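You operate a simulated robot arm through the tools that you are given. There is no shell and no other tool.

You are at the controls of a simulated robot arm. One attempt, no reset.

JOB
Pull the drum bung, seat the funnel and empty the marked bucket into the drum.
Fine: stand the bung on the drum top; the empty bucket goes on the catch pan; leave the funnel in. Set down upright: drum bung.

The check looks at the end state, three seconds after you hand in, the way a careful person would. Anything else that was tipped, shoved, dropped, spilled or broken makes it a failure.

ROBOT AND FRAMES
A 7-joint arm with a two-finger parallel gripper, fixed in place. Base frame: the origin is on the floor under the middle of its stand, x ahead of it, y to its left, z up; the work surface is at about z = 80. Units: cm, rad, N and s.
It reaches about 124.7 cm from its shoulder. Its first joint turns from -2.304 to 2.304 rad. Payload 3.91 kg.
The TCP is the grasp point between the finger pads, 3 cm short of the fingertips. In the tool frame z runs along the fingers and y along their closing line. Largest opening 11 cm; finger width 2, thickness 1; the body of the gripper, 4.8 by 11.2 cm, starts 5.5 cm behind the TCP.
Orientation is that of the tool frame in the base frame, as a unit quaternion [w, x, y, z]. With the fingers straight down and closing along the base's y, the tool's x points along the base's -x, its y along +y and its z along -z.

CONTROLS
- The arm moves only by the tool apply_moves. Its arguments are lists of equal length, an entry for each row: "offset": the shift along the tool's x, y, z in cm, a list of three; "turn": the turn, a rotation vector about the tool's x, y, z in rad, a list of three; "claw": the gripper command, from -1 (shut) to 1 (fully open), values between in proportion. In form: {"offset": [[tx, ty, tz], ...], "turn": [[rx, ry, rz], ...], "claw": [claw, ...]}. A call has 1 to 20 rows; each row is the pose to reach, as a shift and turn from the pose commanded when the call began, along the tool's axes at that moment. Each row takes 0.2 s and may step no farther than 5 cm and 0.15 rad from the row before; otherwise, or with a gripper value out of range, the whole call is refused. A pose out of reach is approached as far as the arm can. The call stops where the force on the tool passes 40 N (or 10 N more than at its start, if that is more) or the arm is blocked; 0.2 s more then pass. Each finger travels about 10.8 cm/s and halts on what it meets, pressing with about 28 N; the grip force reading is that of the motor and also rises with nothing between the fingers. The clock runs only during rows and for 0.2 s after the last one: add rows that repeat a pose to give the fingers time. It gives the time, the measured TCP pose, the force on the tool (base axes), the opening and the grip force at its end, in the units of the frame above (readings bear some noise), with the torque about the TCP (base axes, N m) and any sound that the robot's microphone picked up.
- Cameras (640 x 400 px; columns grow to the right, rows downward): "scene" is fixed at [39.95, 65.02, 157.55]; the picture's right is [-0.59, 0.80, 0.00], its down [0.76, 0.56, -0.32] and it looks along [-0.25, -0.19, -0.95] (base axes); focal length 214 px, centre (320, 200). "wrist" rides on the gripper at [7.2, 1.7, -10.3] in the tool frame; the picture's right is [-0.23, 0.97, 0.00], its down [-0.76, -0.18, -0.62] and it looks along [-0.61, -0.14, 0.78] (tool axes); focal length 222 px, centre (320, 200). There is no depth. A picture from a camera that has moved, and an enlarged one, comes with that camera's place and axes in the base frame and with its lens.
- get_image(camera): a new picture of that camera. It takes no simulated time.
- zoom(camera, box): a new picture of the part [left, top, right, bottom] of that camera's present view, enlarged. It takes no simulated time.
- close_job(): hands the job in; it is judged then, once.

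Nothing tells you positions but the pictures and the camera data. Unless the task says otherwise, let go and move clear before handing in.

The tools are called after "Request:" by a JSON object that holds its "fn" and its "kwargs". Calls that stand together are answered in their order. apply_moves: Moves the arm, as the interface text tells. Its arguments: {"type":"object","properties":{"offset":{"type":"array","items":{"type":"array","items":{"type":"number"}}},"turn":{"type":"array","items":{"type":"array","items":{"type":"number"}}},"claw":{"type":"array","items":{"type":"number"}}},"required":["offset","turn","claw"]} The other tools are called the same way: get_image (camera) takes a picture; zoom (camera, box) takes an enlarged picture of a part of a camera's view; close_job () hands the job in.

At the start:

```text
time: 0.0
position: [23.02, 60.43, 133.11]
ee_rot: [0.001, -0.001, 1.0, 0.0]
ft_force: [-0.3, -0.2, 0.3]
torque: [-0.02, 0.0, 0.01]
finger_gap: 11.0
gripper_force: 0.0
```

scene: 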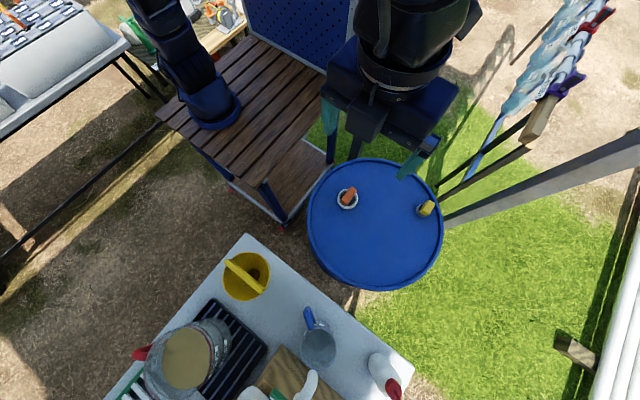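
wrist: 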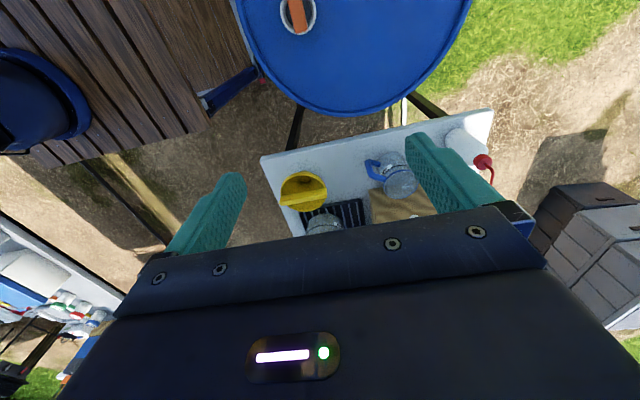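

I see a blue drum with an orange bung and a yellow cap on its top, and a table holding a yellow funnel, a jug and several containers. I'll look closer before I move.

Request:
{"fn": "zoom", "kwargs": {"camera": "scene", "box": [280, 140, 480, 300]}}

Request:
{"fn": "zoom", "kwargs": {"camera": "scene", "box": [100, 230, 430, 400]}}

Request:
{"fn": "zoom", "kwargs": {"camera": "wrist", "box": [240, 80, 520, 250]}}

Request:
{"fn": "zoom", "kwargs": {"camera": "scene", "box": [0, 0, 640, 400]}}

```text
2.50 times, centred on (380, 220) of scene
camera zoom: at [39.95, 65.02, 157.55], right [-0.59, 0.8, 0.0], down [0.76, 0.56, -0.32], along [-0.25, -0.19, -0.95], focal length 536 px, centre (170, 150)
```

zoom: 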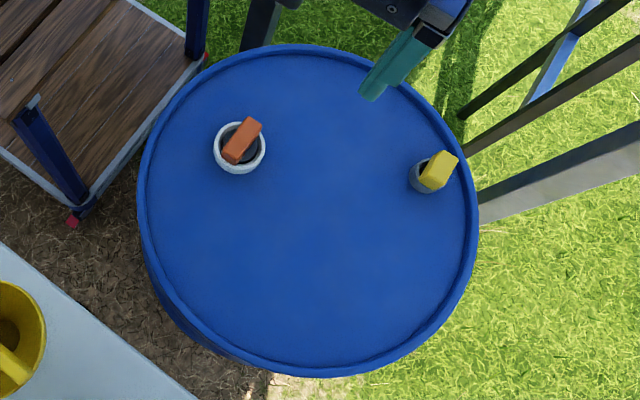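

```text
1.94 times, centred on (265, 315) of scene
camera zoom: at [39.95, 65.02, 157.55], right [-0.59, 0.8, 0.0], down [0.76, 0.56, -0.32], along [-0.25, -0.19, -0.95], focal length 416 px, centre (427, -23)
```

zoom: 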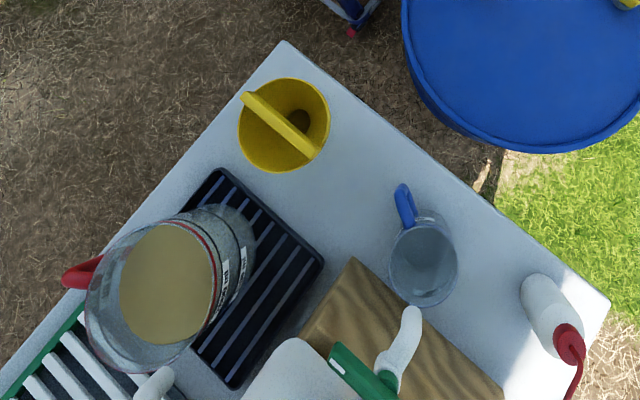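

```text
2.29 times, centred on (380, 165) of wrist
camera zoom: at [15.72, 62.11, 143.5], right [0.23, 0.97, 0.0], down [0.76, -0.18, 0.62], along [0.61, -0.14, -0.78], focal length 508 px, centre (183, 280)
```

zoom: 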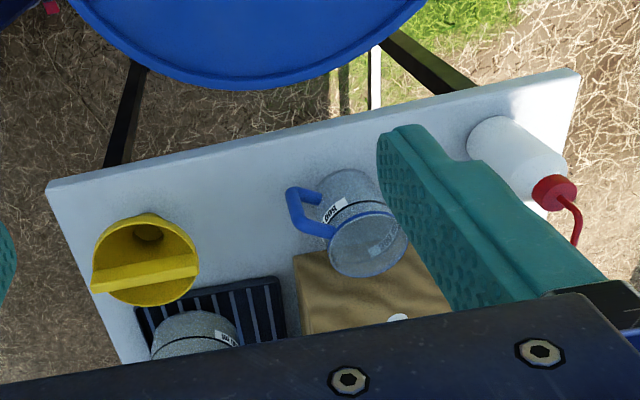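

```text
1.00 times, centred on (320, 200) of scene (not enlarged: the box is as wide or as high as the picture)
camera zoom: at [39.95, 65.02, 157.55], right [-0.59, 0.8, 0.0], down [0.76, 0.56, -0.32], along [-0.25, -0.19, -0.95], focal length 214 px, centre (320, 200)
```

zoom: 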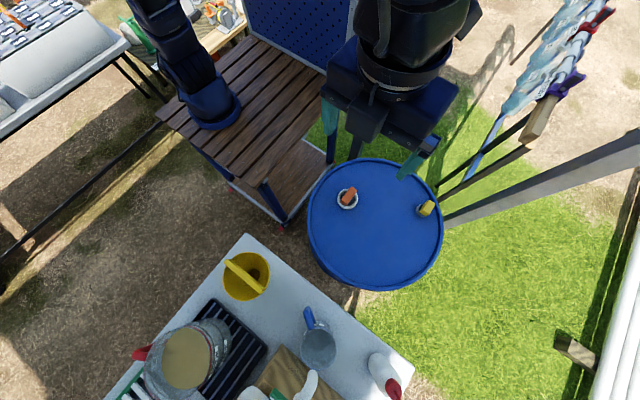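

The drum carries a large orange bung in a white ring and a smaller yellow one. Two clear handled containers with labels stand on the table, so I'll zoom in to read the markings.

Request:
{"fn": "zoom", "kwargs": {"camera": "scene", "box": [120, 290, 280, 400]}}

Request:
{"fn": "zoom", "kwargs": {"camera": "scene", "box": [280, 290, 420, 400]}}

Request:
{"fn": "zoom", "kwargs": {"camera": "wrist", "box": [340, 140, 420, 200]}}

Request:
{"fn": "zoom", "kwargs": {"camera": "scene", "box": [330, 180, 370, 220]}}

Request:
{"fn": "zoom", "kwargs": {"camera": "scene", "box": [400, 180, 450, 230]}}

Request:
{"fn": "zoom", "kwargs": {"camera": "scene", "box": [200, 230, 300, 310]}}

```text
3.64 times, centred on (200, 345) of scene
camera zoom: at [39.95, 65.02, 157.55], right [-0.59, 0.8, 0.0], down [0.76, 0.56, -0.32], along [-0.25, -0.19, -0.95], focal length 780 px, centre (756, -327)
```

zoom: 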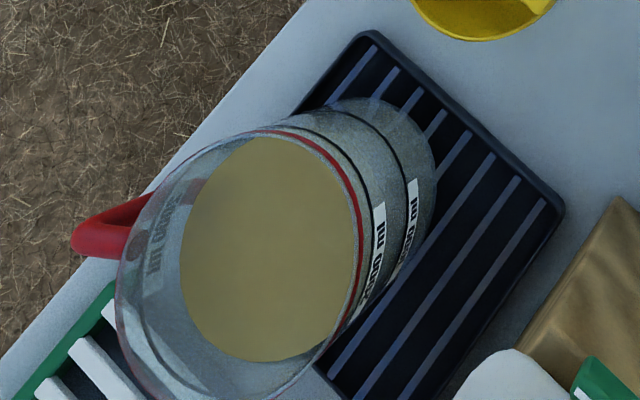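

```text
3.64 times, centred on (350, 345) of scene
camera zoom: at [39.95, 65.02, 157.55], right [-0.59, 0.8, 0.0], down [0.76, 0.56, -0.32], along [-0.25, -0.19, -0.95], focal length 780 px, centre (211, -327)
```

zoom: 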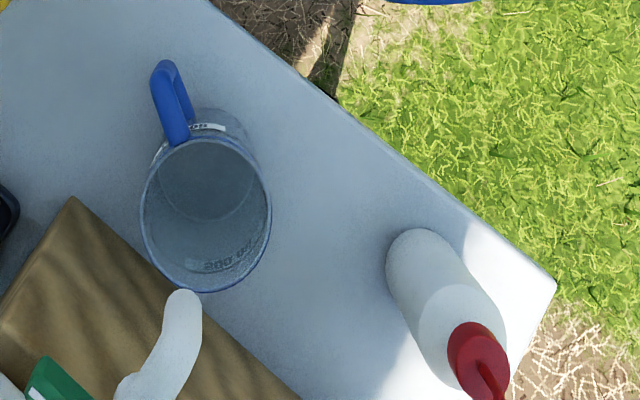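

```text
6.67 times, centred on (380, 170) of wrist
camera zoom: at [15.72, 62.11, 143.5], right [0.23, 0.97, 0.0], down [0.76, -0.18, 0.62], along [0.61, -0.14, -0.78], focal length 1481 px, centre (-80, 400)
```

zoom: 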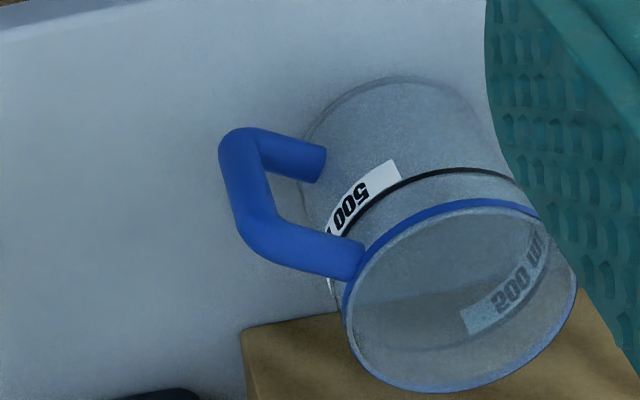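

```text
10.00 times, centred on (350, 200) of scene
camera zoom: at [39.95, 65.02, 157.55], right [-0.59, 0.8, 0.0], down [0.76, 0.56, -0.32], along [-0.25, -0.19, -0.95], focal length 2145 px, centre (20, 200)
```

zoom: 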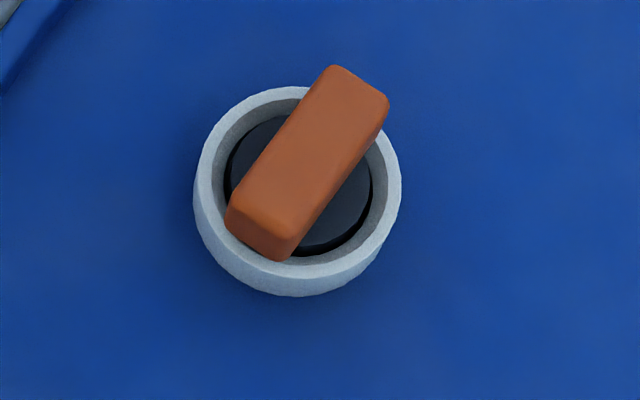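

```text
8.00 times, centred on (425, 205) of scene
camera zoom: at [39.95, 65.02, 157.55], right [-0.59, 0.8, 0.0], down [0.76, 0.56, -0.32], along [-0.25, -0.19, -0.95], focal length 1716 px, centre (-520, 160)
```

zoom: 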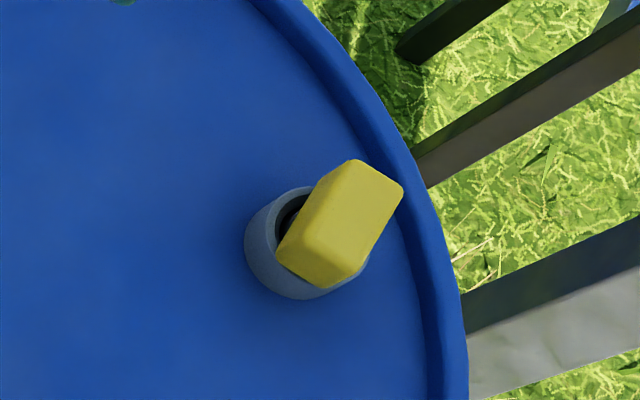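

```text
5.00 times, centred on (250, 270) of scene
camera zoom: at [39.95, 65.02, 157.55], right [-0.59, 0.8, 0.0], down [0.76, 0.56, -0.32], along [-0.25, -0.19, -0.95], focal length 1072 px, centre (670, -150)
```

zoom: 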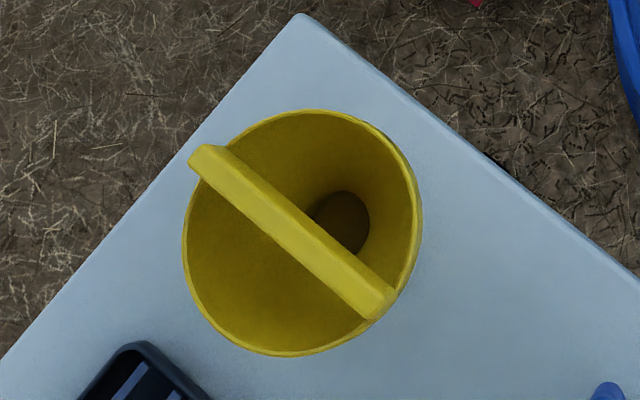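

The red-handled bucket holds a tan liquid and the blue-handled jug looks empty. I'll shift the wrist camera over the table to see the whole layout.

Request:
{"fn": "apply_moves", "kwargs": {"offset": [[-2, -2, -1], [-4, -4, -2], [-6, -6, -3], [-8, -8, -4], [-10, -10, -5], [-12, -12, -6], [-14, -14, -6], [-14, -14, -6]], "turn": [[0, 0, 0], [0, 0, 0], [0, 0, 0], [0, 0, 0], [0, 0, 0], [0, 0, 0], [0, 0, 0], [0, 0, 0]], "claw": [1, 1, 1, 1, 1, 1, 1, 1]}}

```text
time: 1.8
position: [36.93, 46.25, 139.2]
ee_rot: [0.001, -0.001, 1.0, 0.0]
ft_force: [-0.3, -0.2, -0.3]
torque: [-0.01, 0.0, -0.01]
finger_gap: 11.02
gripper_force: 0.1
```

The arm moved as commanded. I'll take pictures from both cameras here.

Request:
{"fn": "get_image", "kwargs": {"camera": "wrist"}}

Request:
{"fn": "get_image", "kwargs": {"camera": "scene"}}

```text
taken
camera wrist: at [29.66, 48.05, 149.54], right [0.23, 0.97, 0.0], down [0.76, -0.18, 0.62], along [0.61, -0.14, -0.78], focal length 222 px, centre (320, 200)
```

wrist: 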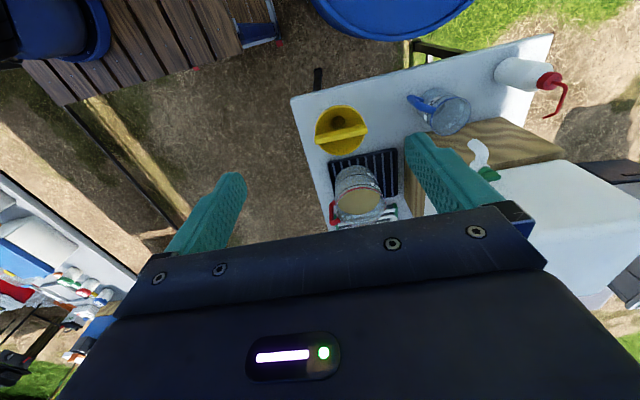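

```text
taken
```

scene: 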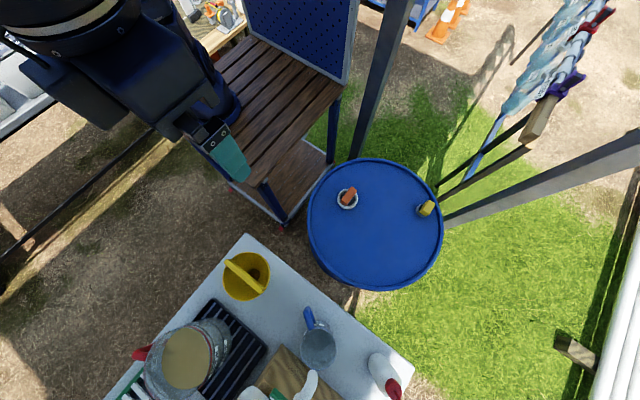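

The far side of the table is still hidden behind the gripper body. I'll move further forward and look down from above.

Request:
{"fn": "apply_moves", "kwargs": {"offset": [[-3, -1, -1], [-6, -2, -2], [-9, -3, -3], [-12, -4, -4], [-15, -5, -5], [-18, -6, -6], [-20, -7, -6], [-20, -7, -6]], "turn": [[0, 0, 0], [0, 0, 0], [0, 0, 0], [0, 0, 0], [0, 0, 0], [0, 0, 0], [0, 0, 0], [0, 0, 0]], "claw": [1, 1, 1, 1, 1, 1, 1, 1]}}

Request:
{"fn": "get_image", "kwargs": {"camera": "wrist"}}

Request:
{"fn": "get_image", "kwargs": {"camera": "scene"}}

```text
time: 3.6
position: [57.02, 39.25, 145.21]
ee_rot: [0.0, 0.0, 1.0, 0.0]
ft_force: [0.9, 0.0, -0.4]
torque: [-0.01, -0.02, -0.02]
finger_gap: 11.0
gripper_force: 0.0
```

```text
taken
camera wrist: at [49.7, 41.11, 155.54], right [0.23, 0.97, 0.0], down [0.76, -0.18, 0.62], along [0.61, -0.14, -0.78], focal length 222 px, centre (320, 200)
```

wrist: 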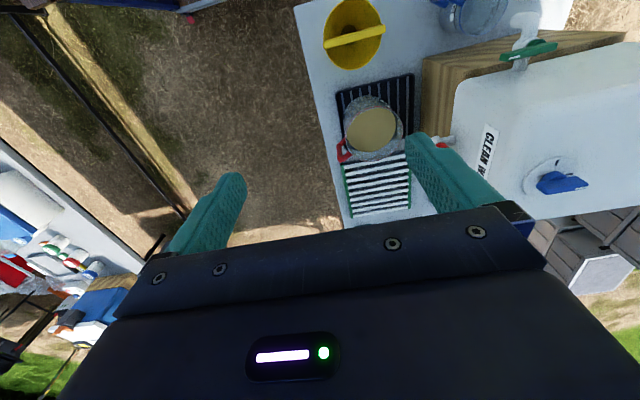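

```text
taken
```

scene: 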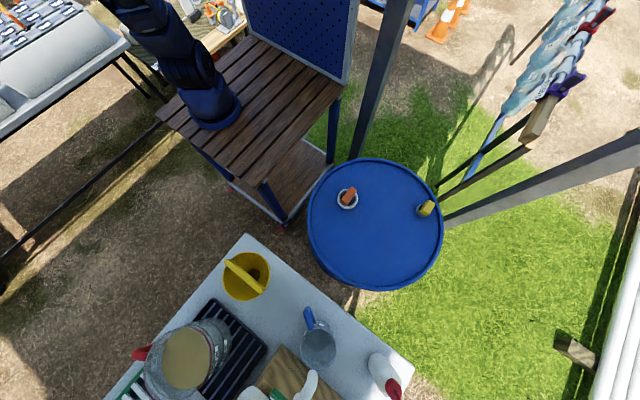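

Request:
{"fn": "zoom", "kwargs": {"camera": "wrist", "box": [300, 60, 460, 220]}}

Request:
{"fn": "zoom", "kwargs": {"camera": "wrist", "box": [290, 0, 450, 100]}}

Request:
{"fn": "zoom", "kwargs": {"camera": "wrist", "box": [420, 0, 640, 220]}}

```text
2.50 times, centred on (380, 140) of wrist
camera zoom: at [49.7, 41.11, 155.54], right [0.23, 0.97, 0.0], down [0.76, -0.18, 0.62], along [0.61, -0.14, -0.78], focal length 555 px, centre (170, 350)
```

zoom: 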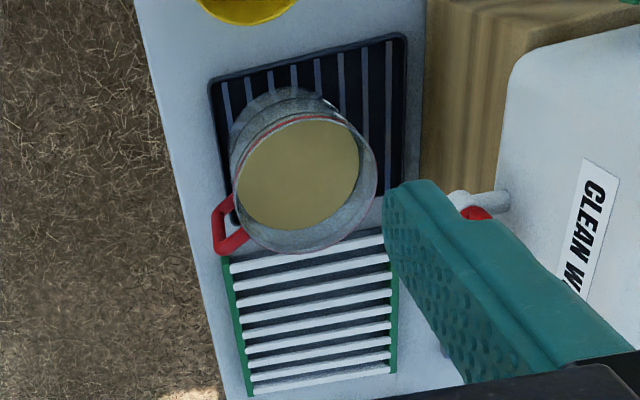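

```text
4.00 times, centred on (370, 50) of wrist
camera zoom: at [49.7, 41.11, 155.54], right [0.23, 0.97, 0.0], down [0.76, -0.18, 0.62], along [0.61, -0.14, -0.78], focal length 888 px, centre (120, 800)
```

zoom: 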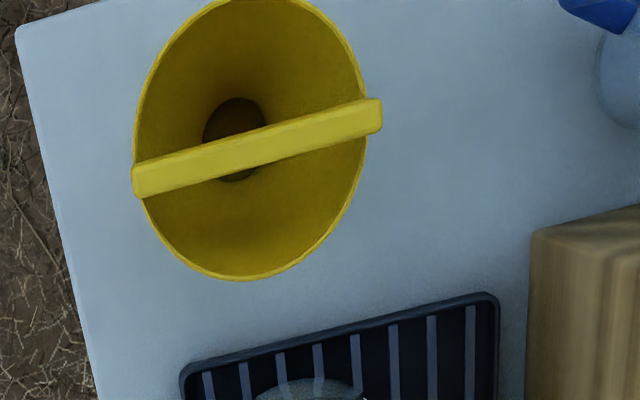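

```text
1.82 times, centred on (530, 110) of wrist
camera zoom: at [49.7, 41.11, 155.54], right [0.23, 0.97, 0.0], down [0.76, -0.18, 0.62], along [0.61, -0.14, -0.78], focal length 404 px, centre (-62, 364)
```

zoom: 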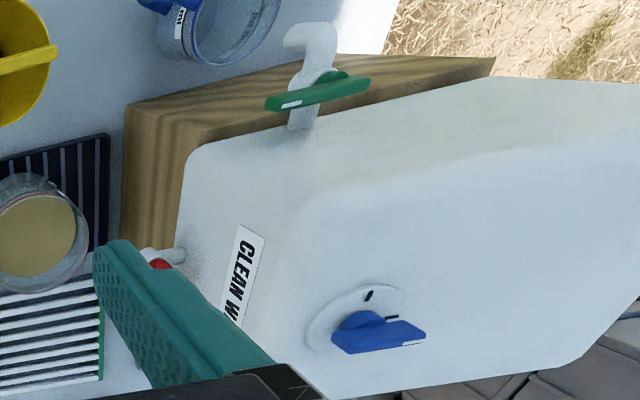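

A "clean water" tank sits on a block, a dark ribbed pan lies under the red-handled bucket, and a green and white slatted rack is beside it. I'll move closer to the bucket for shape and labels.

Request:
{"fn": "apply_moves", "kwargs": {"offset": [[-1, 1, 4], [-2, 2, 8], [-3, 3, 12], [-4, 4, 16], [-5, 5, 20], [-6, 6, 24], [-6, 6, 27], [-6, 6, 27]], "turn": [[0, 0, 0], [0, 0, 0], [0, 0, 0], [0, 0, 0], [0, 0, 0], [0, 0, 0], [0, 0, 0], [0, 0, 0]], "claw": [1, 1, 1, 1, 1, 1, 1, 1]}}

Request:
{"fn": "get_image", "kwargs": {"camera": "wrist"}}

Request:
{"fn": "get_image", "kwargs": {"camera": "scene"}}

```text
time: 5.4
position: [63.04, 45.39, 118.14]
ee_rot: [0.0, 0.001, 1.0, 0.0]
ft_force: [-0.4, -0.3, -0.5]
torque: [-0.02, 0.0, 0.0]
finger_gap: 11.01
gripper_force: 0.0
```

```text
taken
camera wrist: at [55.69, 47.12, 128.48], right [0.23, 0.97, 0.0], down [0.76, -0.18, 0.62], along [0.61, -0.14, -0.78], focal length 222 px, centre (320, 200)
```

wrist: 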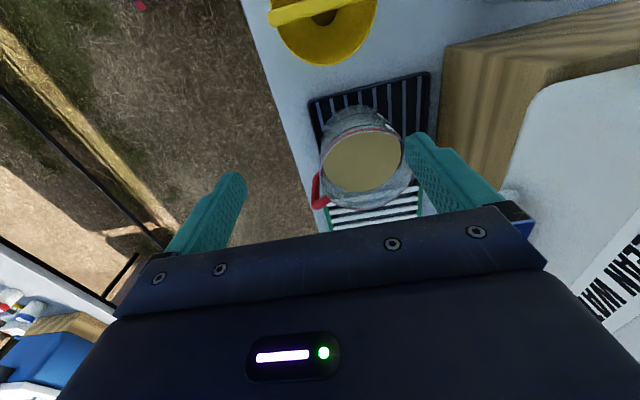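

```text
taken
```

scene: 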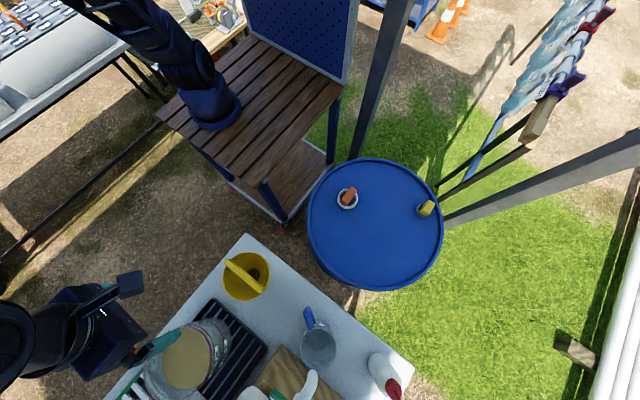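

Request:
{"fn": "zoom", "kwargs": {"camera": "wrist", "box": [290, 60, 450, 230]}}

Request:
{"fn": "zoom", "kwargs": {"camera": "wrist", "box": [230, 0, 450, 110]}}

```text
2.35 times, centred on (370, 145) of wrist
camera zoom: at [55.69, 47.12, 128.48], right [0.23, 0.97, 0.0], down [0.76, -0.18, 0.62], along [0.61, -0.14, -0.78], focal length 523 px, centre (202, 329)
```

zoom: 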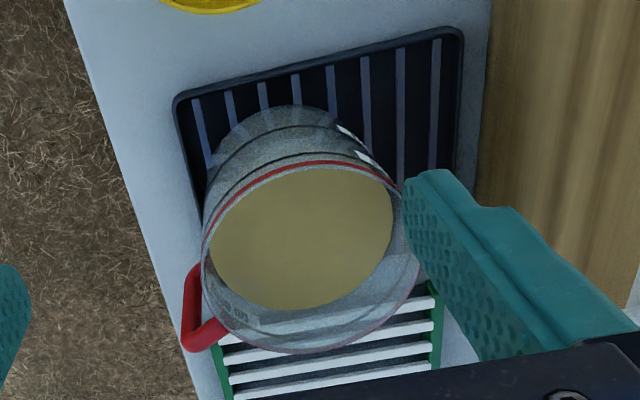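

```text
2.91 times, centred on (340, 55) of wrist
camera zoom: at [55.69, 47.12, 128.48], right [0.23, 0.97, 0.0], down [0.76, -0.18, 0.62], along [0.61, -0.14, -0.78], focal length 646 px, centre (262, 622)
```

zoom: 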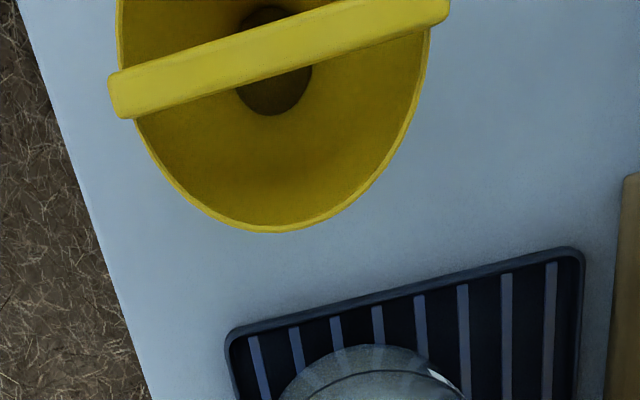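

The liquid reaches a red line on the bucket, whose handle points towards -y. I'll turn the wrist to look at the handle from its own side.

Request:
{"fn": "apply_moves", "kwargs": {"offset": [[-1.1, -2, 0.3], [-2.2, -4, 0.6], [-3.3, -6, 0.9], [-4.4, -8, 1.2], [-5.5, -10, 1.5], [-6.6, -12, 1.8], [-7.7, -14, 2.1], [-8.8, -16, 2.4], [-9.9, -18, 2.7], [-11, -20, 3], [-12.1, -22, 3.5], [-13, -23, 4], [-13, -23, 4]], "turn": [[0, 0, -0.13], [0, 0, -0.26], [0, 0, -0.39], [0, 0, -0.52], [0, 0, -0.65], [0, 0, -0.78], [0, 0, -0.91], [0, 0, -1.04], [0, 0, -1.17], [0, 0, -1.3], [0, 0, -1.43], [0, 0, -1.57], [0, 0, -1.57]], "claw": [1, 1, 1, 1, 1, 1, 1, 1, 1, 1, 1, 1, 1]}}

Request:
{"fn": "get_image", "kwargs": {"camera": "wrist"}}

```text
time: 8.2
position: [75.93, 22.29, 114.11]
ee_rot: [0.0, -0.707, 0.708, 0.0]
ft_force: [0.1, -0.4, -0.8]
torque: [0.0, 0.0, 0.01]
finger_gap: 11.02
gripper_force: 0.1
```

```text
taken
camera wrist: at [74.23, 15.12, 124.48], right [-0.97, 0.23, 0.0], down [0.18, 0.76, 0.62], along [0.14, 0.61, -0.78], focal length 222 px, centre (320, 200)
```

wrist: 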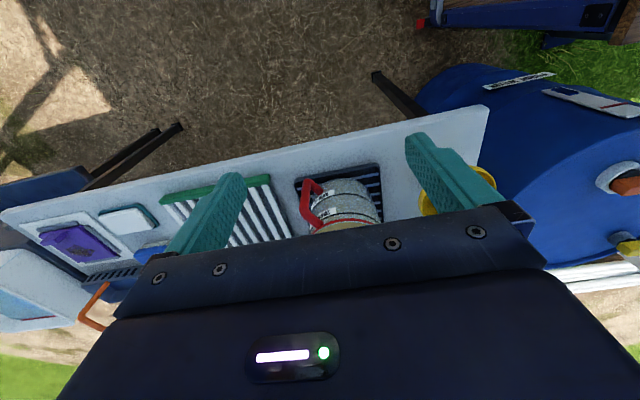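

The view from this side shows the handle loop and the pan. I'll tilt the wrist for a flatter look at bucket, handle and pan heights.

Request:
{"fn": "apply_moves", "kwargs": {"offset": [[-1, 0, 2.2], [-2, 0, 4.4], [-3, 0, 6.6], [-4, 0, 8.8], [-5, 0, 11], [-5, 0, 11]], "turn": [[0, -0.14, 0], [0, -0.28, 0], [0, -0.42, 0], [0, -0.56, 0], [0, -0.7, 0], [0, -0.7, 0]], "claw": [1, 1, 1, 1, 1, 1]}}

Request:
{"fn": "get_image", "kwargs": {"camera": "wrist"}}

Request:
{"fn": "zoom", "kwargs": {"camera": "wrist", "box": [230, 60, 430, 220]}}

Request:
{"fn": "zoom", "kwargs": {"camera": "wrist", "box": [400, 0, 640, 220]}}

```text
time: 9.6
position: [76.0, 27.35, 102.99]
ee_rot: [0.243, -0.664, 0.664, 0.242]
ft_force: [-0.3, 0.5, 0.6]
torque: [-0.02, 0.01, -0.01]
finger_gap: 10.99
gripper_force: 0.0
```

```text
taken
camera wrist: at [74.24, 15.18, 106.35], right [-0.97, 0.17, 0.15], down [0.18, 0.18, 0.97], along [0.14, 0.97, -0.21], focal length 222 px, centre (320, 200)
```

wrist: 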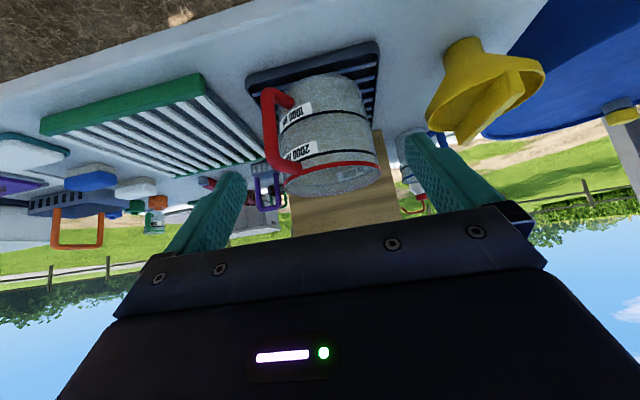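

```text
2.50 times, centred on (330, 140) of wrist
camera zoom: at [74.24, 15.18, 106.35], right [-0.97, 0.17, 0.15], down [0.18, 0.18, 0.97], along [0.14, 0.97, -0.21], focal length 555 px, centre (295, 350)
```

zoom: 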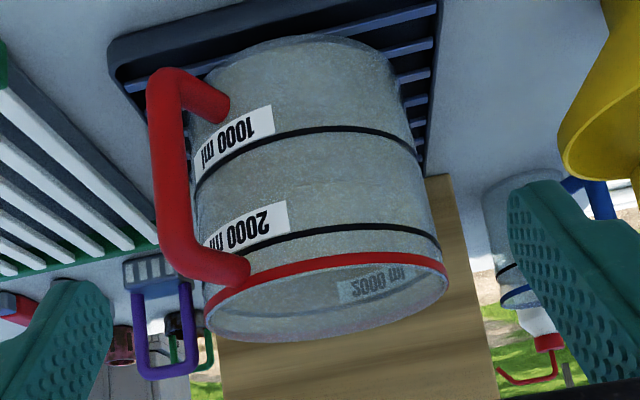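

```text
1.82 times, centred on (520, 110) of wrist
camera zoom: at [74.24, 15.18, 106.35], right [-0.97, 0.17, 0.15], down [0.18, 0.18, 0.97], along [0.14, 0.97, -0.21], focal length 404 px, centre (-44, 364)
```

zoom: 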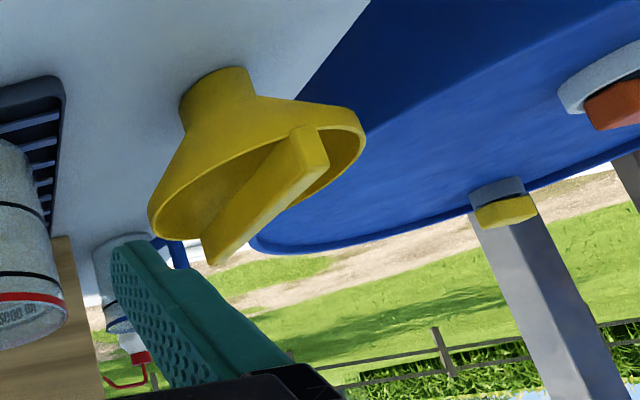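

The red-handled bucket is marked 1000 and 2000 ml, with a D-shaped handle on the -y side, and the funnel stands on its spout. I'll check the other objects to the left before deciding.

Request:
{"fn": "zoom", "kwargs": {"camera": "wrist", "box": [0, 60, 240, 260]}}

Request:
{"fn": "zoom", "kwargs": {"camera": "wrist", "box": [220, 150, 320, 220]}}

Request:
{"fn": "zoom", "kwargs": {"camera": "wrist", "box": [380, 100, 460, 220]}}

```text
2.00 times, centred on (120, 160) of wrist
camera zoom: at [74.24, 15.18, 106.35], right [-0.97, 0.17, 0.15], down [0.18, 0.18, 0.97], along [0.14, 0.97, -0.21], focal length 444 px, centre (720, 280)
```

zoom: 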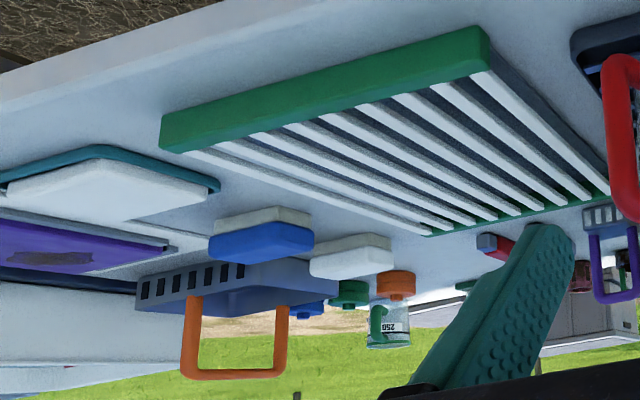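

```text
5.71 times, centred on (270, 185) of wrist
camera zoom: at [74.24, 15.18, 106.35], right [-0.97, 0.17, 0.15], down [0.18, 0.18, 0.97], along [0.14, 0.97, -0.21], focal length 1269 px, centre (606, 286)
```

zoom: 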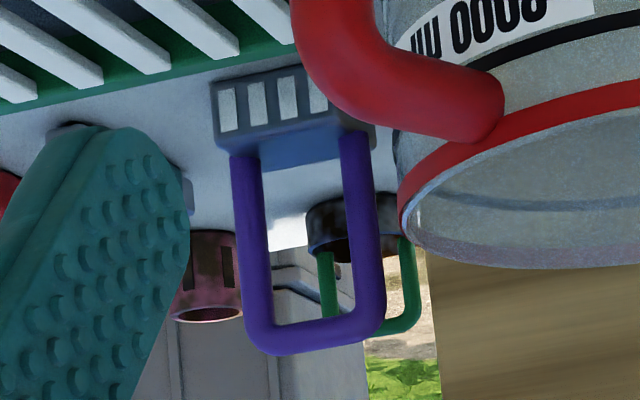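

```text
3.33 times, centred on (420, 160) of wrist
camera zoom: at [74.24, 15.18, 106.35], right [-0.97, 0.17, 0.15], down [0.18, 0.18, 0.97], along [0.14, 0.97, -0.21], focal length 740 px, centre (-13, 333)
```

zoom: 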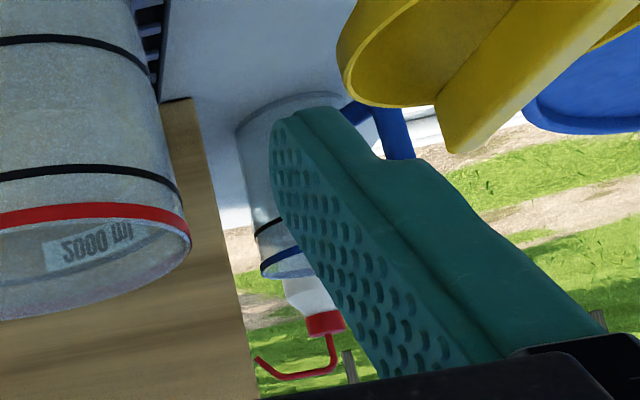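

The other jugs and bins look like bystanders, so the red-handled bucket on the dark ribbed pan is the one to empty. Next I'll level the wrist and go look at the drum bung up close.

Request:
{"fn": "apply_moves", "kwargs": {"offset": [[-1.93, 0, -2.3], [-3.86, 0, -4.6], [-5.8, 0, -6.9], [-7.73, 0, -9.2], [-9.66, 0, -11.5], [-9.66, 0, -11.5]], "turn": [[0, 0.14, 0], [0, 0.28, 0], [0, 0.42, 0], [0, 0.56, 0], [0, 0.7, 0], [0, 0.7, 0]], "claw": [1, 1, 1, 1, 1, 1]}}

Request:
{"fn": "apply_moves", "kwargs": {"offset": [[-1, 4, 0], [-2, 8, 0], [-3.5, 12, 0], [-5, 16, 0], [-6.5, 20, 0], [-8, 24, 0], [-9.5, 28, 0], [-11, 32, 1], [-12.5, 36, 2], [-14, 40, 3], [-15.5, 44, 4], [-17, 48, 6], [-18, 52, 8], [-18.5, 56, 10], [-19, 60, 12], [-19, 61, 12], [-19, 61, 12]], "turn": [[0, 0, 0], [0, 0, 0], [0, 0, 0], [0, 0, 0], [0, 0, 0], [0, 0, 0], [0, 0, 0], [0, 0, 0], [0, 0, 0], [0, 0, 0], [0, 0, 0], [0, 0, 0], [0, 0, 0], [0, 0, 0], [0, 0, 0], [0, 0, 0], [0, 0, 0]], "claw": [1, 1, 1, 1, 1, 1, 1, 1, 1, 1, 1, 1, 1, 1, 1, 1, 1]}}

Request:
{"fn": "get_image", "kwargs": {"camera": "wrist"}}

Request:
{"fn": "get_image", "kwargs": {"camera": "scene"}}

```text
time: 11.0
position: [76.14, 27.25, 118.23]
ee_rot: [0.0, -0.706, 0.708, -0.001]
ft_force: [1.1, 0.7, 0.0]
torque: [0.01, 0.0, 0.02]
finger_gap: 11.01
gripper_force: 0.0
```

```text
time: 14.6
position: [14.96, 46.32, 106.09]
ee_rot: [0.0, -0.706, 0.708, 0.001]
ft_force: [-0.3, 0.1, -0.7]
torque: [0.02, 0.01, 0.0]
finger_gap: 11.01
gripper_force: 0.1
```

```text
taken
camera wrist: at [13.23, 39.16, 116.49], right [-0.97, 0.23, 0.0], down [0.18, 0.76, 0.62], along [0.14, 0.61, -0.78], focal length 222 px, centre (320, 200)
```

wrist: 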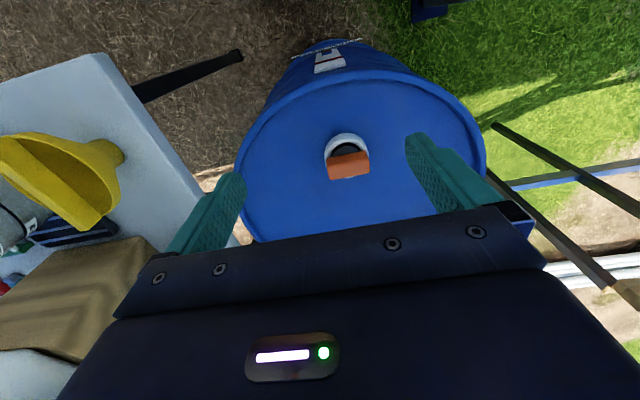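

```text
taken
```

scene: 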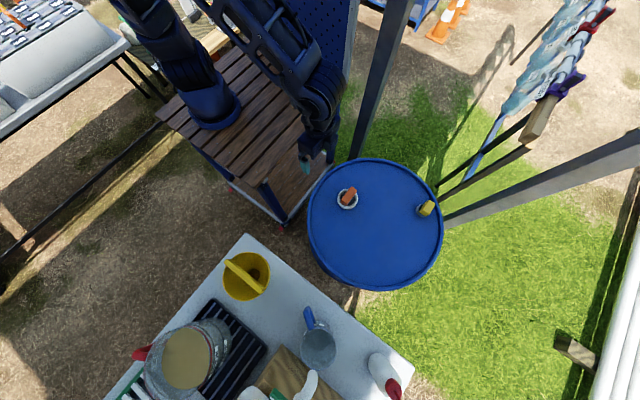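

Request:
{"fn": "zoom", "kwargs": {"camera": "wrist", "box": [300, 115, 400, 200]}}

Request:
{"fn": "zoom", "kwargs": {"camera": "wrist", "box": [0, 60, 200, 260]}}

```text
4.71 times, centred on (350, 158) of wrist
camera zoom: at [13.23, 39.16, 116.49], right [-0.97, 0.23, 0.0], down [0.18, 0.76, 0.62], along [0.14, 0.61, -0.78], focal length 1045 px, centre (179, 400)
```

zoom: 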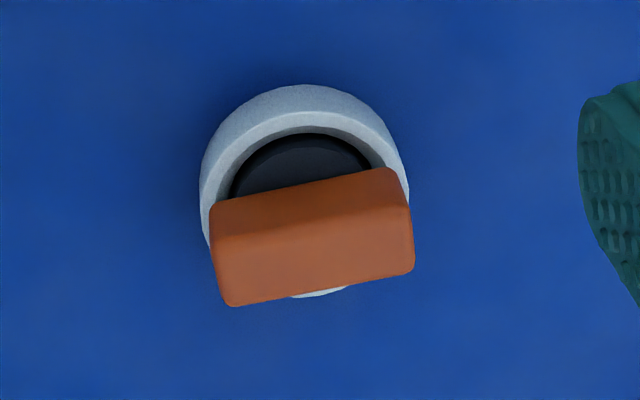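

```text
2.00 times, centred on (100, 160) of wrist
camera zoom: at [13.23, 39.16, 116.49], right [-0.97, 0.23, 0.0], down [0.18, 0.76, 0.62], along [0.14, 0.61, -0.78], focal length 444 px, centre (760, 280)
```

zoom: 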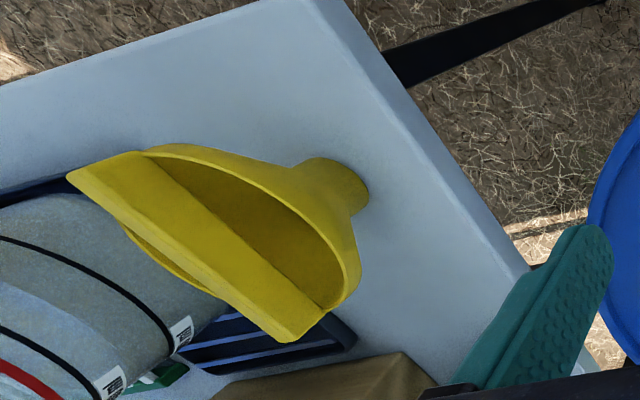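

The bung's orange bar runs along x with its centre near (13.0, 58.1) and its top near z = 86. I'll turn the gripper so it closes along y and hover over the bar.

Request:
{"fn": "apply_moves", "kwargs": {"offset": [[-1, 0.2, 0], [-2, 0.4, 0], [-3, 0.6, 0], [-4, 0.8, 0], [-5, 1, 0], [-6, 1.2, 0], [-7, 1.4, 0], [-8, 1.6, 0], [-9, 1.8, 0], [-10, 1.9, 0], [-11, 1.96, 0], [-11.78, 1.96, 0], [-11.78, 1.96, 4], [-11.78, 1.96, 8], [-11.78, 1.96, 8]], "turn": [[0, 0, 0.14], [0, 0, 0.28], [0, 0, 0.42], [0, 0, 0.56], [0, 0, 0.7], [0, 0, 0.84], [0, 0, 0.98], [0, 0, 1.12], [0, 0, 1.26], [0, 0, 1.4], [0, 0, 1.5], [0, 0, 1.571], [0, 0, 1.571], [0, 0, 1.571], [0, 0, 1.571]], "claw": [1, 1, 1, 1, 1, 1, 1, 1, 1, 1, 1, 1, 1, 1, 1]}}

Request:
{"fn": "get_image", "kwargs": {"camera": "wrist"}}

Request:
{"fn": "get_image", "kwargs": {"camera": "scene"}}

```text
time: 17.8
position: [13.16, 58.0, 98.31]
ee_rot: [0.0, 0.001, 1.0, 0.0]
ft_force: [-0.4, 0.2, -0.8]
torque: [-0.02, 0.01, -0.03]
finger_gap: 10.99
gripper_force: 0.0
```

```text
taken
camera wrist: at [5.79, 59.83, 108.61], right [0.23, 0.97, 0.0], down [0.76, -0.18, 0.62], along [0.61, -0.14, -0.78], focal length 222 px, centre (320, 200)
```

wrist: 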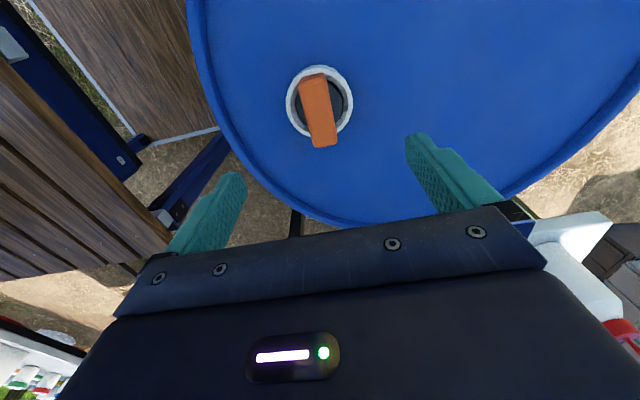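

```text
taken
```

scene: 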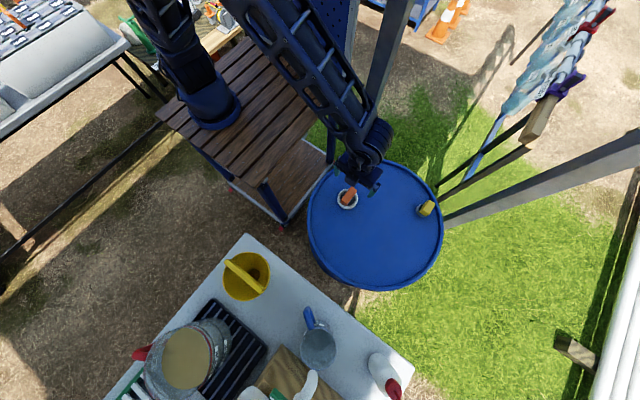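

Request:
{"fn": "zoom", "kwargs": {"camera": "wrist", "box": [270, 50, 370, 160]}}

Request:
{"fn": "zoom", "kwargs": {"camera": "scene", "box": [320, 130, 400, 220]}}

```text
3.64 times, centred on (320, 105) of wrist
camera zoom: at [5.79, 59.83, 108.61], right [0.23, 0.97, 0.0], down [0.76, -0.18, 0.62], along [0.61, -0.14, -0.78], focal length 808 px, centre (320, 546)
```

zoom: 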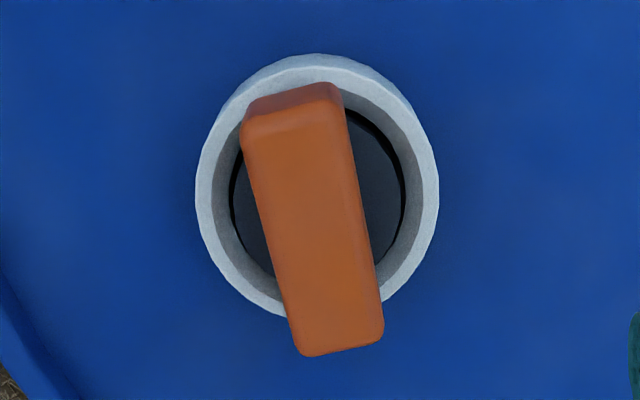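

```text
4.44 times, centred on (360, 175) of scene
camera zoom: at [39.95, 65.02, 157.55], right [-0.59, 0.8, 0.0], down [0.76, 0.56, -0.32], along [-0.25, -0.19, -0.95], focal length 953 px, centre (142, 311)
```

zoom: 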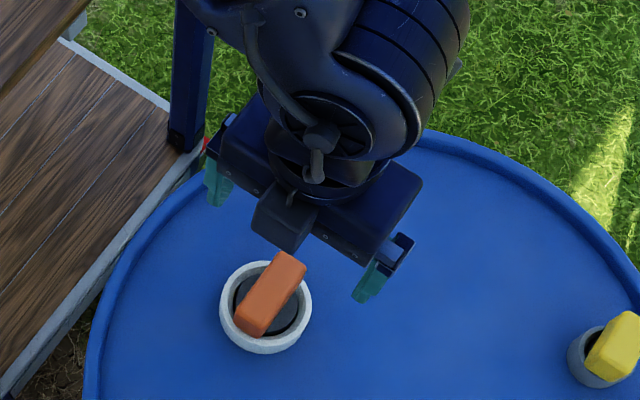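

The bar is centred under the gripper within a few millimetres. I'll descend around it, stopping with the fingertips just above the ring.

Request:
{"fn": "apply_moves", "kwargs": {"offset": [[0, 0, 3], [0, 0, 6], [0, 0, 8], [0, 0, 10], [0, 0, 11], [0, 0, 11.8], [0, 0, 11.8]], "turn": [[0, 0, 0], [0, 0, 0], [0, 0, 0], [0, 0, 0], [0, 0, 0], [0, 0, 0], [0, 0, 0]], "claw": [0.6, 0.3, 0.2, 0.2, 0.2, 0.2, 0.2]}}

Request:
{"fn": "get_image", "kwargs": {"camera": "wrist"}}

Request:
{"fn": "zoom", "kwargs": {"camera": "scene", "box": [310, 150, 400, 220]}}

```text
time: 19.4
position: [13.1, 58.17, 86.26]
ee_rot: [0.0, 0.001, 1.0, 0.0]
ft_force: [0.5, -0.4, 0.2]
torque: [-0.02, -0.01, -0.02]
finger_gap: 6.61
gripper_force: 0.0
```

```text
taken
camera wrist: at [5.83, 59.89, 96.75], right [0.23, 0.97, 0.0], down [0.76, -0.18, 0.62], along [0.61, -0.14, -0.78], focal length 222 px, centre (320, 200)
```

wrist: 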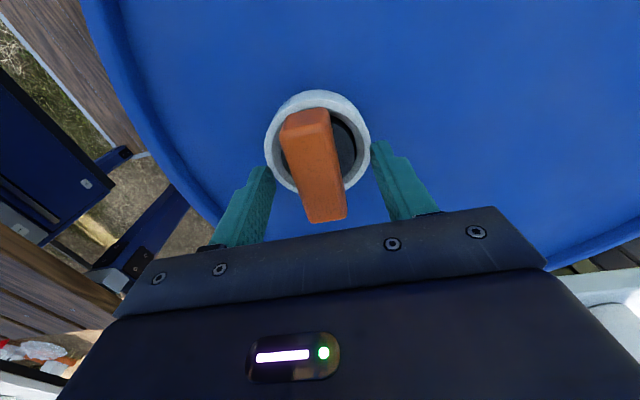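

```text
5.71 times, centred on (355, 185) of scene
camera zoom: at [39.95, 65.02, 157.55], right [-0.59, 0.8, 0.0], down [0.76, 0.56, -0.32], along [-0.25, -0.19, -0.95], focal length 1226 px, centre (120, 286)
```

zoom: 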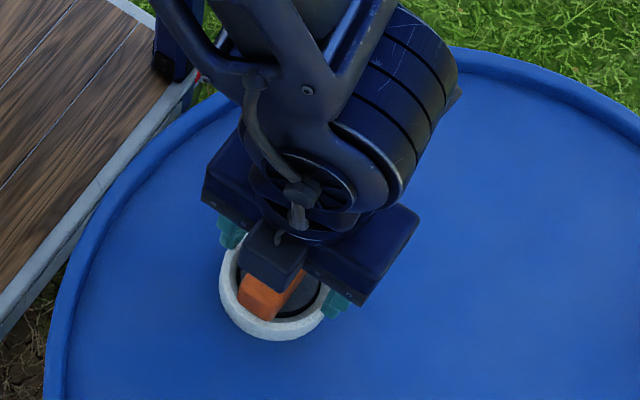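

The fingers straddle the bar. I'll close on it.

Request:
{"fn": "apply_moves", "kwargs": {"offset": [[0, 0, 0], [0, 0, 0], [0, 0, 0], [0, 0, 0], [0, 0, 0]], "turn": [[0, 0, 0], [0, 0, 0], [0, 0, 0], [0, 0, 0], [0, 0, 0]], "claw": [-0.3, -1, -1, -1, -1]}}

```text
time: 20.6
position: [13.06, 58.08, 86.37]
ee_rot: [0.0, 0.001, 1.0, 0.0]
ft_force: [-0.4, 0.5, 0.3]
torque: [0.03, -0.01, -0.02]
finger_gap: 2.73
gripper_force: 28.1
```

The grip holds at 2.7 cm with 28 N. I'll pull the bung straight up.

Request:
{"fn": "apply_moves", "kwargs": {"offset": [[0, 0, -0.3], [0, 0, -0.8], [0, 0, -1.5], [0, 0, -2.2], [0, 0, -3], [0, 0, -3]], "turn": [[0, 0, 0], [0, 0, 0], [0, 0, 0], [0, 0, 0], [0, 0, 0], [0, 0, 0]], "claw": [-1, -1, -1, -1, -1, -1]}}

Request:
{"fn": "get_image", "kwargs": {"camera": "wrist"}}

```text
time: 22.0
position: [13.09, 58.22, 89.37]
ee_rot: [0.0, 0.001, 1.0, 0.001]
ft_force: [0.3, -0.3, -1.3]
torque: [0.04, -0.04, 0.02]
finger_gap: 2.72
gripper_force: 28.2
```

```text
taken
camera wrist: at [5.76, 59.93, 99.71], right [0.23, 0.97, 0.0], down [0.76, -0.18, 0.62], along [0.61, -0.14, -0.78], focal length 222 px, centre (320, 200)
```

wrist: 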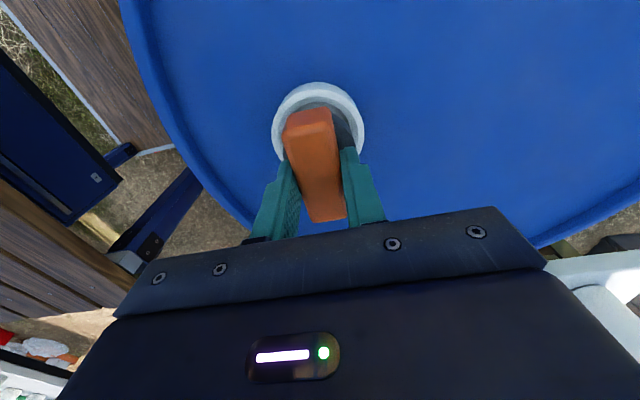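

Request:
{"fn": "apply_moves", "kwargs": {"offset": [[0, 0, -1.5], [0, 0, -3], [0, 0, -4.5], [0, 0, -6], [0, 0, -7], [0, 0, -7]], "turn": [[0, 0, 0], [0, 0, 0], [0, 0, 0], [0, 0, 0], [0, 0, 0], [0, 0, 0]], "claw": [-1, -1, -1, -1, -1, -1]}}

Request:
{"fn": "get_image", "kwargs": {"camera": "wrist"}}

Request:
{"fn": "zoom", "kwargs": {"camera": "scene", "box": [300, 130, 420, 230]}}

```text
time: 23.4
position: [13.0, 58.12, 96.24]
ee_rot: [0.0, 0.001, 1.0, 0.0]
ft_force: [0.4, 0.0, 1.1]
torque: [-0.03, -0.01, 0.0]
finger_gap: 2.73
gripper_force: 28.3
```

```text
taken
camera wrist: at [5.81, 59.94, 106.72], right [0.23, 0.97, 0.0], down [0.76, -0.18, 0.62], along [0.61, -0.14, -0.78], focal length 222 px, centre (320, 200)
```

wrist: 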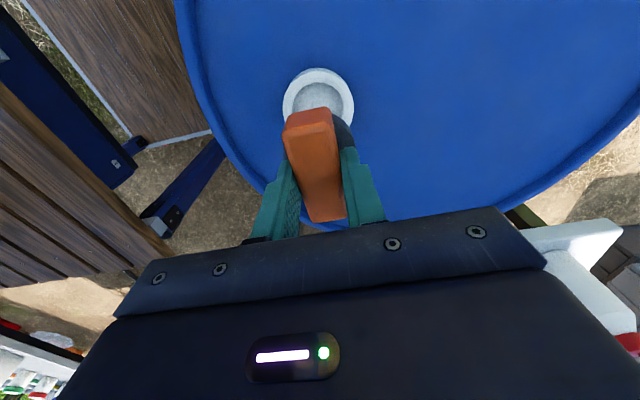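

```text
4.00 times, centred on (360, 180) of scene
camera zoom: at [39.95, 65.02, 157.55], right [-0.59, 0.8, 0.0], down [0.76, 0.56, -0.32], along [-0.25, -0.19, -0.95], focal length 858 px, centre (160, 280)
```

zoom: 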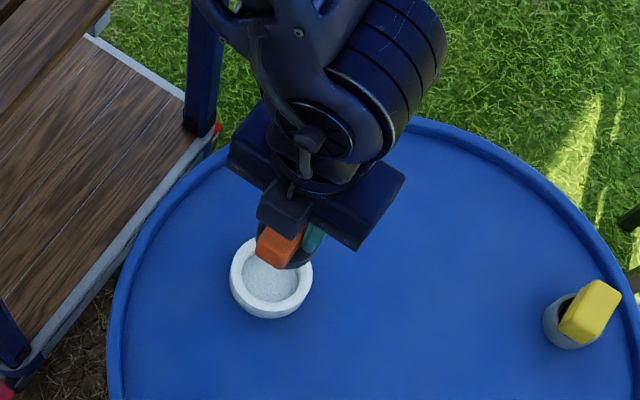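

Request:
{"fn": "zoom", "kwargs": {"camera": "scene", "box": [335, 180, 385, 215]}}

Request:
{"fn": "zoom", "kwargs": {"camera": "wrist", "box": [270, 55, 370, 130]}}

Request:
{"fn": "zoom", "kwargs": {"camera": "scene", "box": [405, 190, 445, 225]}}

```text
11.43 times, centred on (360, 198) of scene
camera zoom: at [39.95, 65.02, 157.55], right [-0.59, 0.8, 0.0], down [0.76, 0.56, -0.32], along [-0.25, -0.19, -0.95], focal length 2451 px, centre (-137, 229)
```

zoom: 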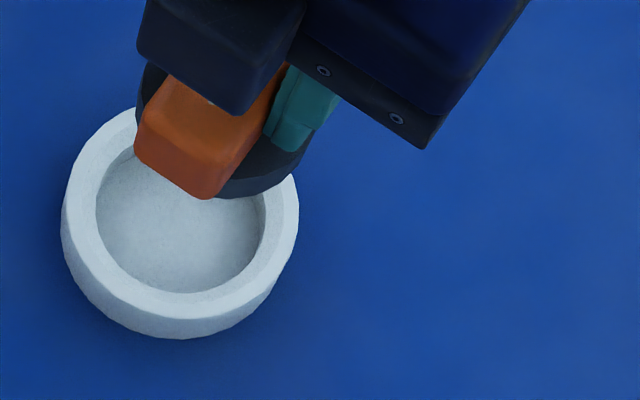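

```text
5.33 times, centred on (320, 92) of wrist
camera zoom: at [5.81, 59.94, 106.72], right [0.23, 0.97, 0.0], down [0.76, -0.18, 0.62], along [0.61, -0.14, -0.78], focal length 1185 px, centre (320, 773)
```

zoom: 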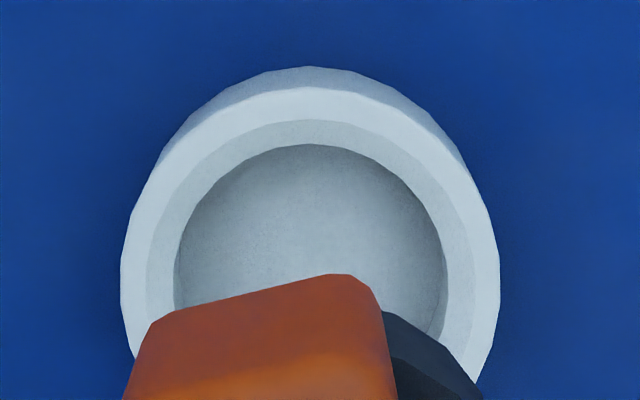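

```text
11.43 times, centred on (425, 208) of scene
camera zoom: at [39.95, 65.02, 157.55], right [-0.59, 0.8, 0.0], down [0.76, 0.56, -0.32], along [-0.25, -0.19, -0.95], focal length 2451 px, centre (-880, 114)
```

zoom: 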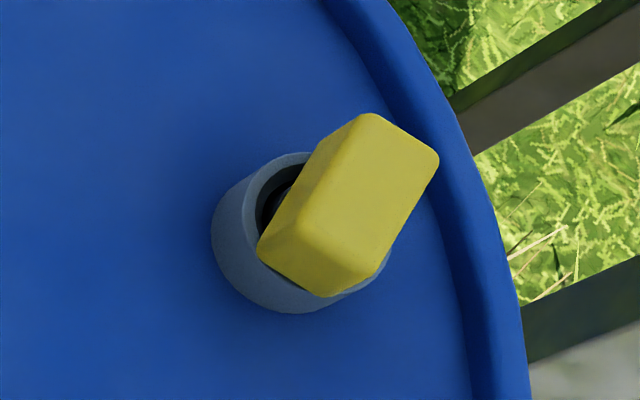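

The bung is out and the neck opening under it is about 5.4 cm wide, while the yellow plug sits in a smaller neck. I'll raise the bung in front of the scene camera to see how long its plug is.

Request:
{"fn": "apply_moves", "kwargs": {"offset": [[1, 0, -4], [2, 0, -8], [3, 0, -12], [4, 0, -16], [5, 0, -20], [6, 0, -24], [7, 0, -28], [7, 0, -28]], "turn": [[0, 0, 0], [0, 0, 0], [0, 0, 0], [0, 0, 0], [0, 0, 0], [0, 0, 0], [0, 0, 0], [0, 0, 0]], "claw": [-1, -1, -1, -1, -1, -1, -1, -1]}}

Request:
{"fn": "get_image", "kwargs": {"camera": "scene"}}

Request:
{"fn": "zoom", "kwargs": {"camera": "scene", "box": [280, 60, 400, 160]}}

Request:
{"fn": "zoom", "kwargs": {"camera": "wrist", "box": [240, 40, 400, 150]}}

```text
time: 25.2
position: [6.18, 58.02, 124.46]
ee_rot: [0.001, 0.001, 1.0, 0.0]
ft_force: [-0.2, -0.2, 0.3]
torque: [-0.03, 0.0, -0.01]
finger_gap: 2.73
gripper_force: 27.8
```

```text
taken
```

scene: 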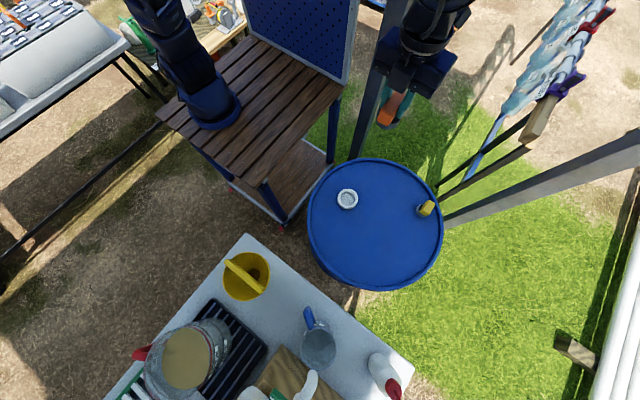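

```text
4.00 times, centred on (340, 110) of scene
camera zoom: at [39.95, 65.02, 157.55], right [-0.59, 0.8, 0.0], down [0.76, 0.56, -0.32], along [-0.25, -0.19, -0.95], focal length 858 px, centre (240, 560)
```

zoom: 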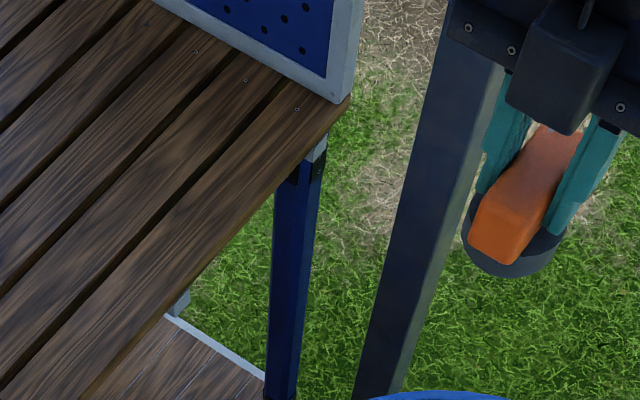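

```text
3.64 times, centred on (320, 95) of wrist
camera zoom: at [-1.18, 59.87, 134.79], right [0.23, 0.97, 0.0], down [0.76, -0.18, 0.62], along [0.61, -0.14, -0.78], focal length 808 px, centre (320, 582)
```

zoom: 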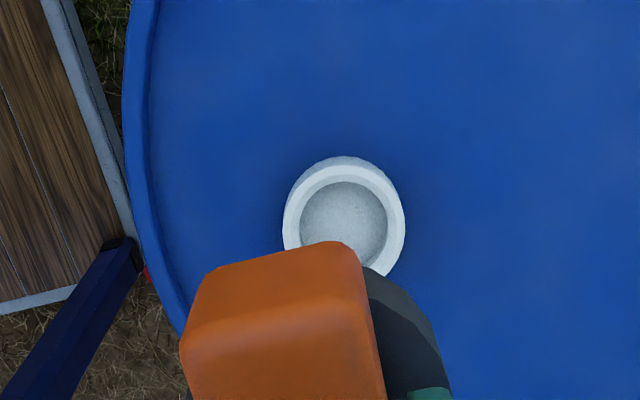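

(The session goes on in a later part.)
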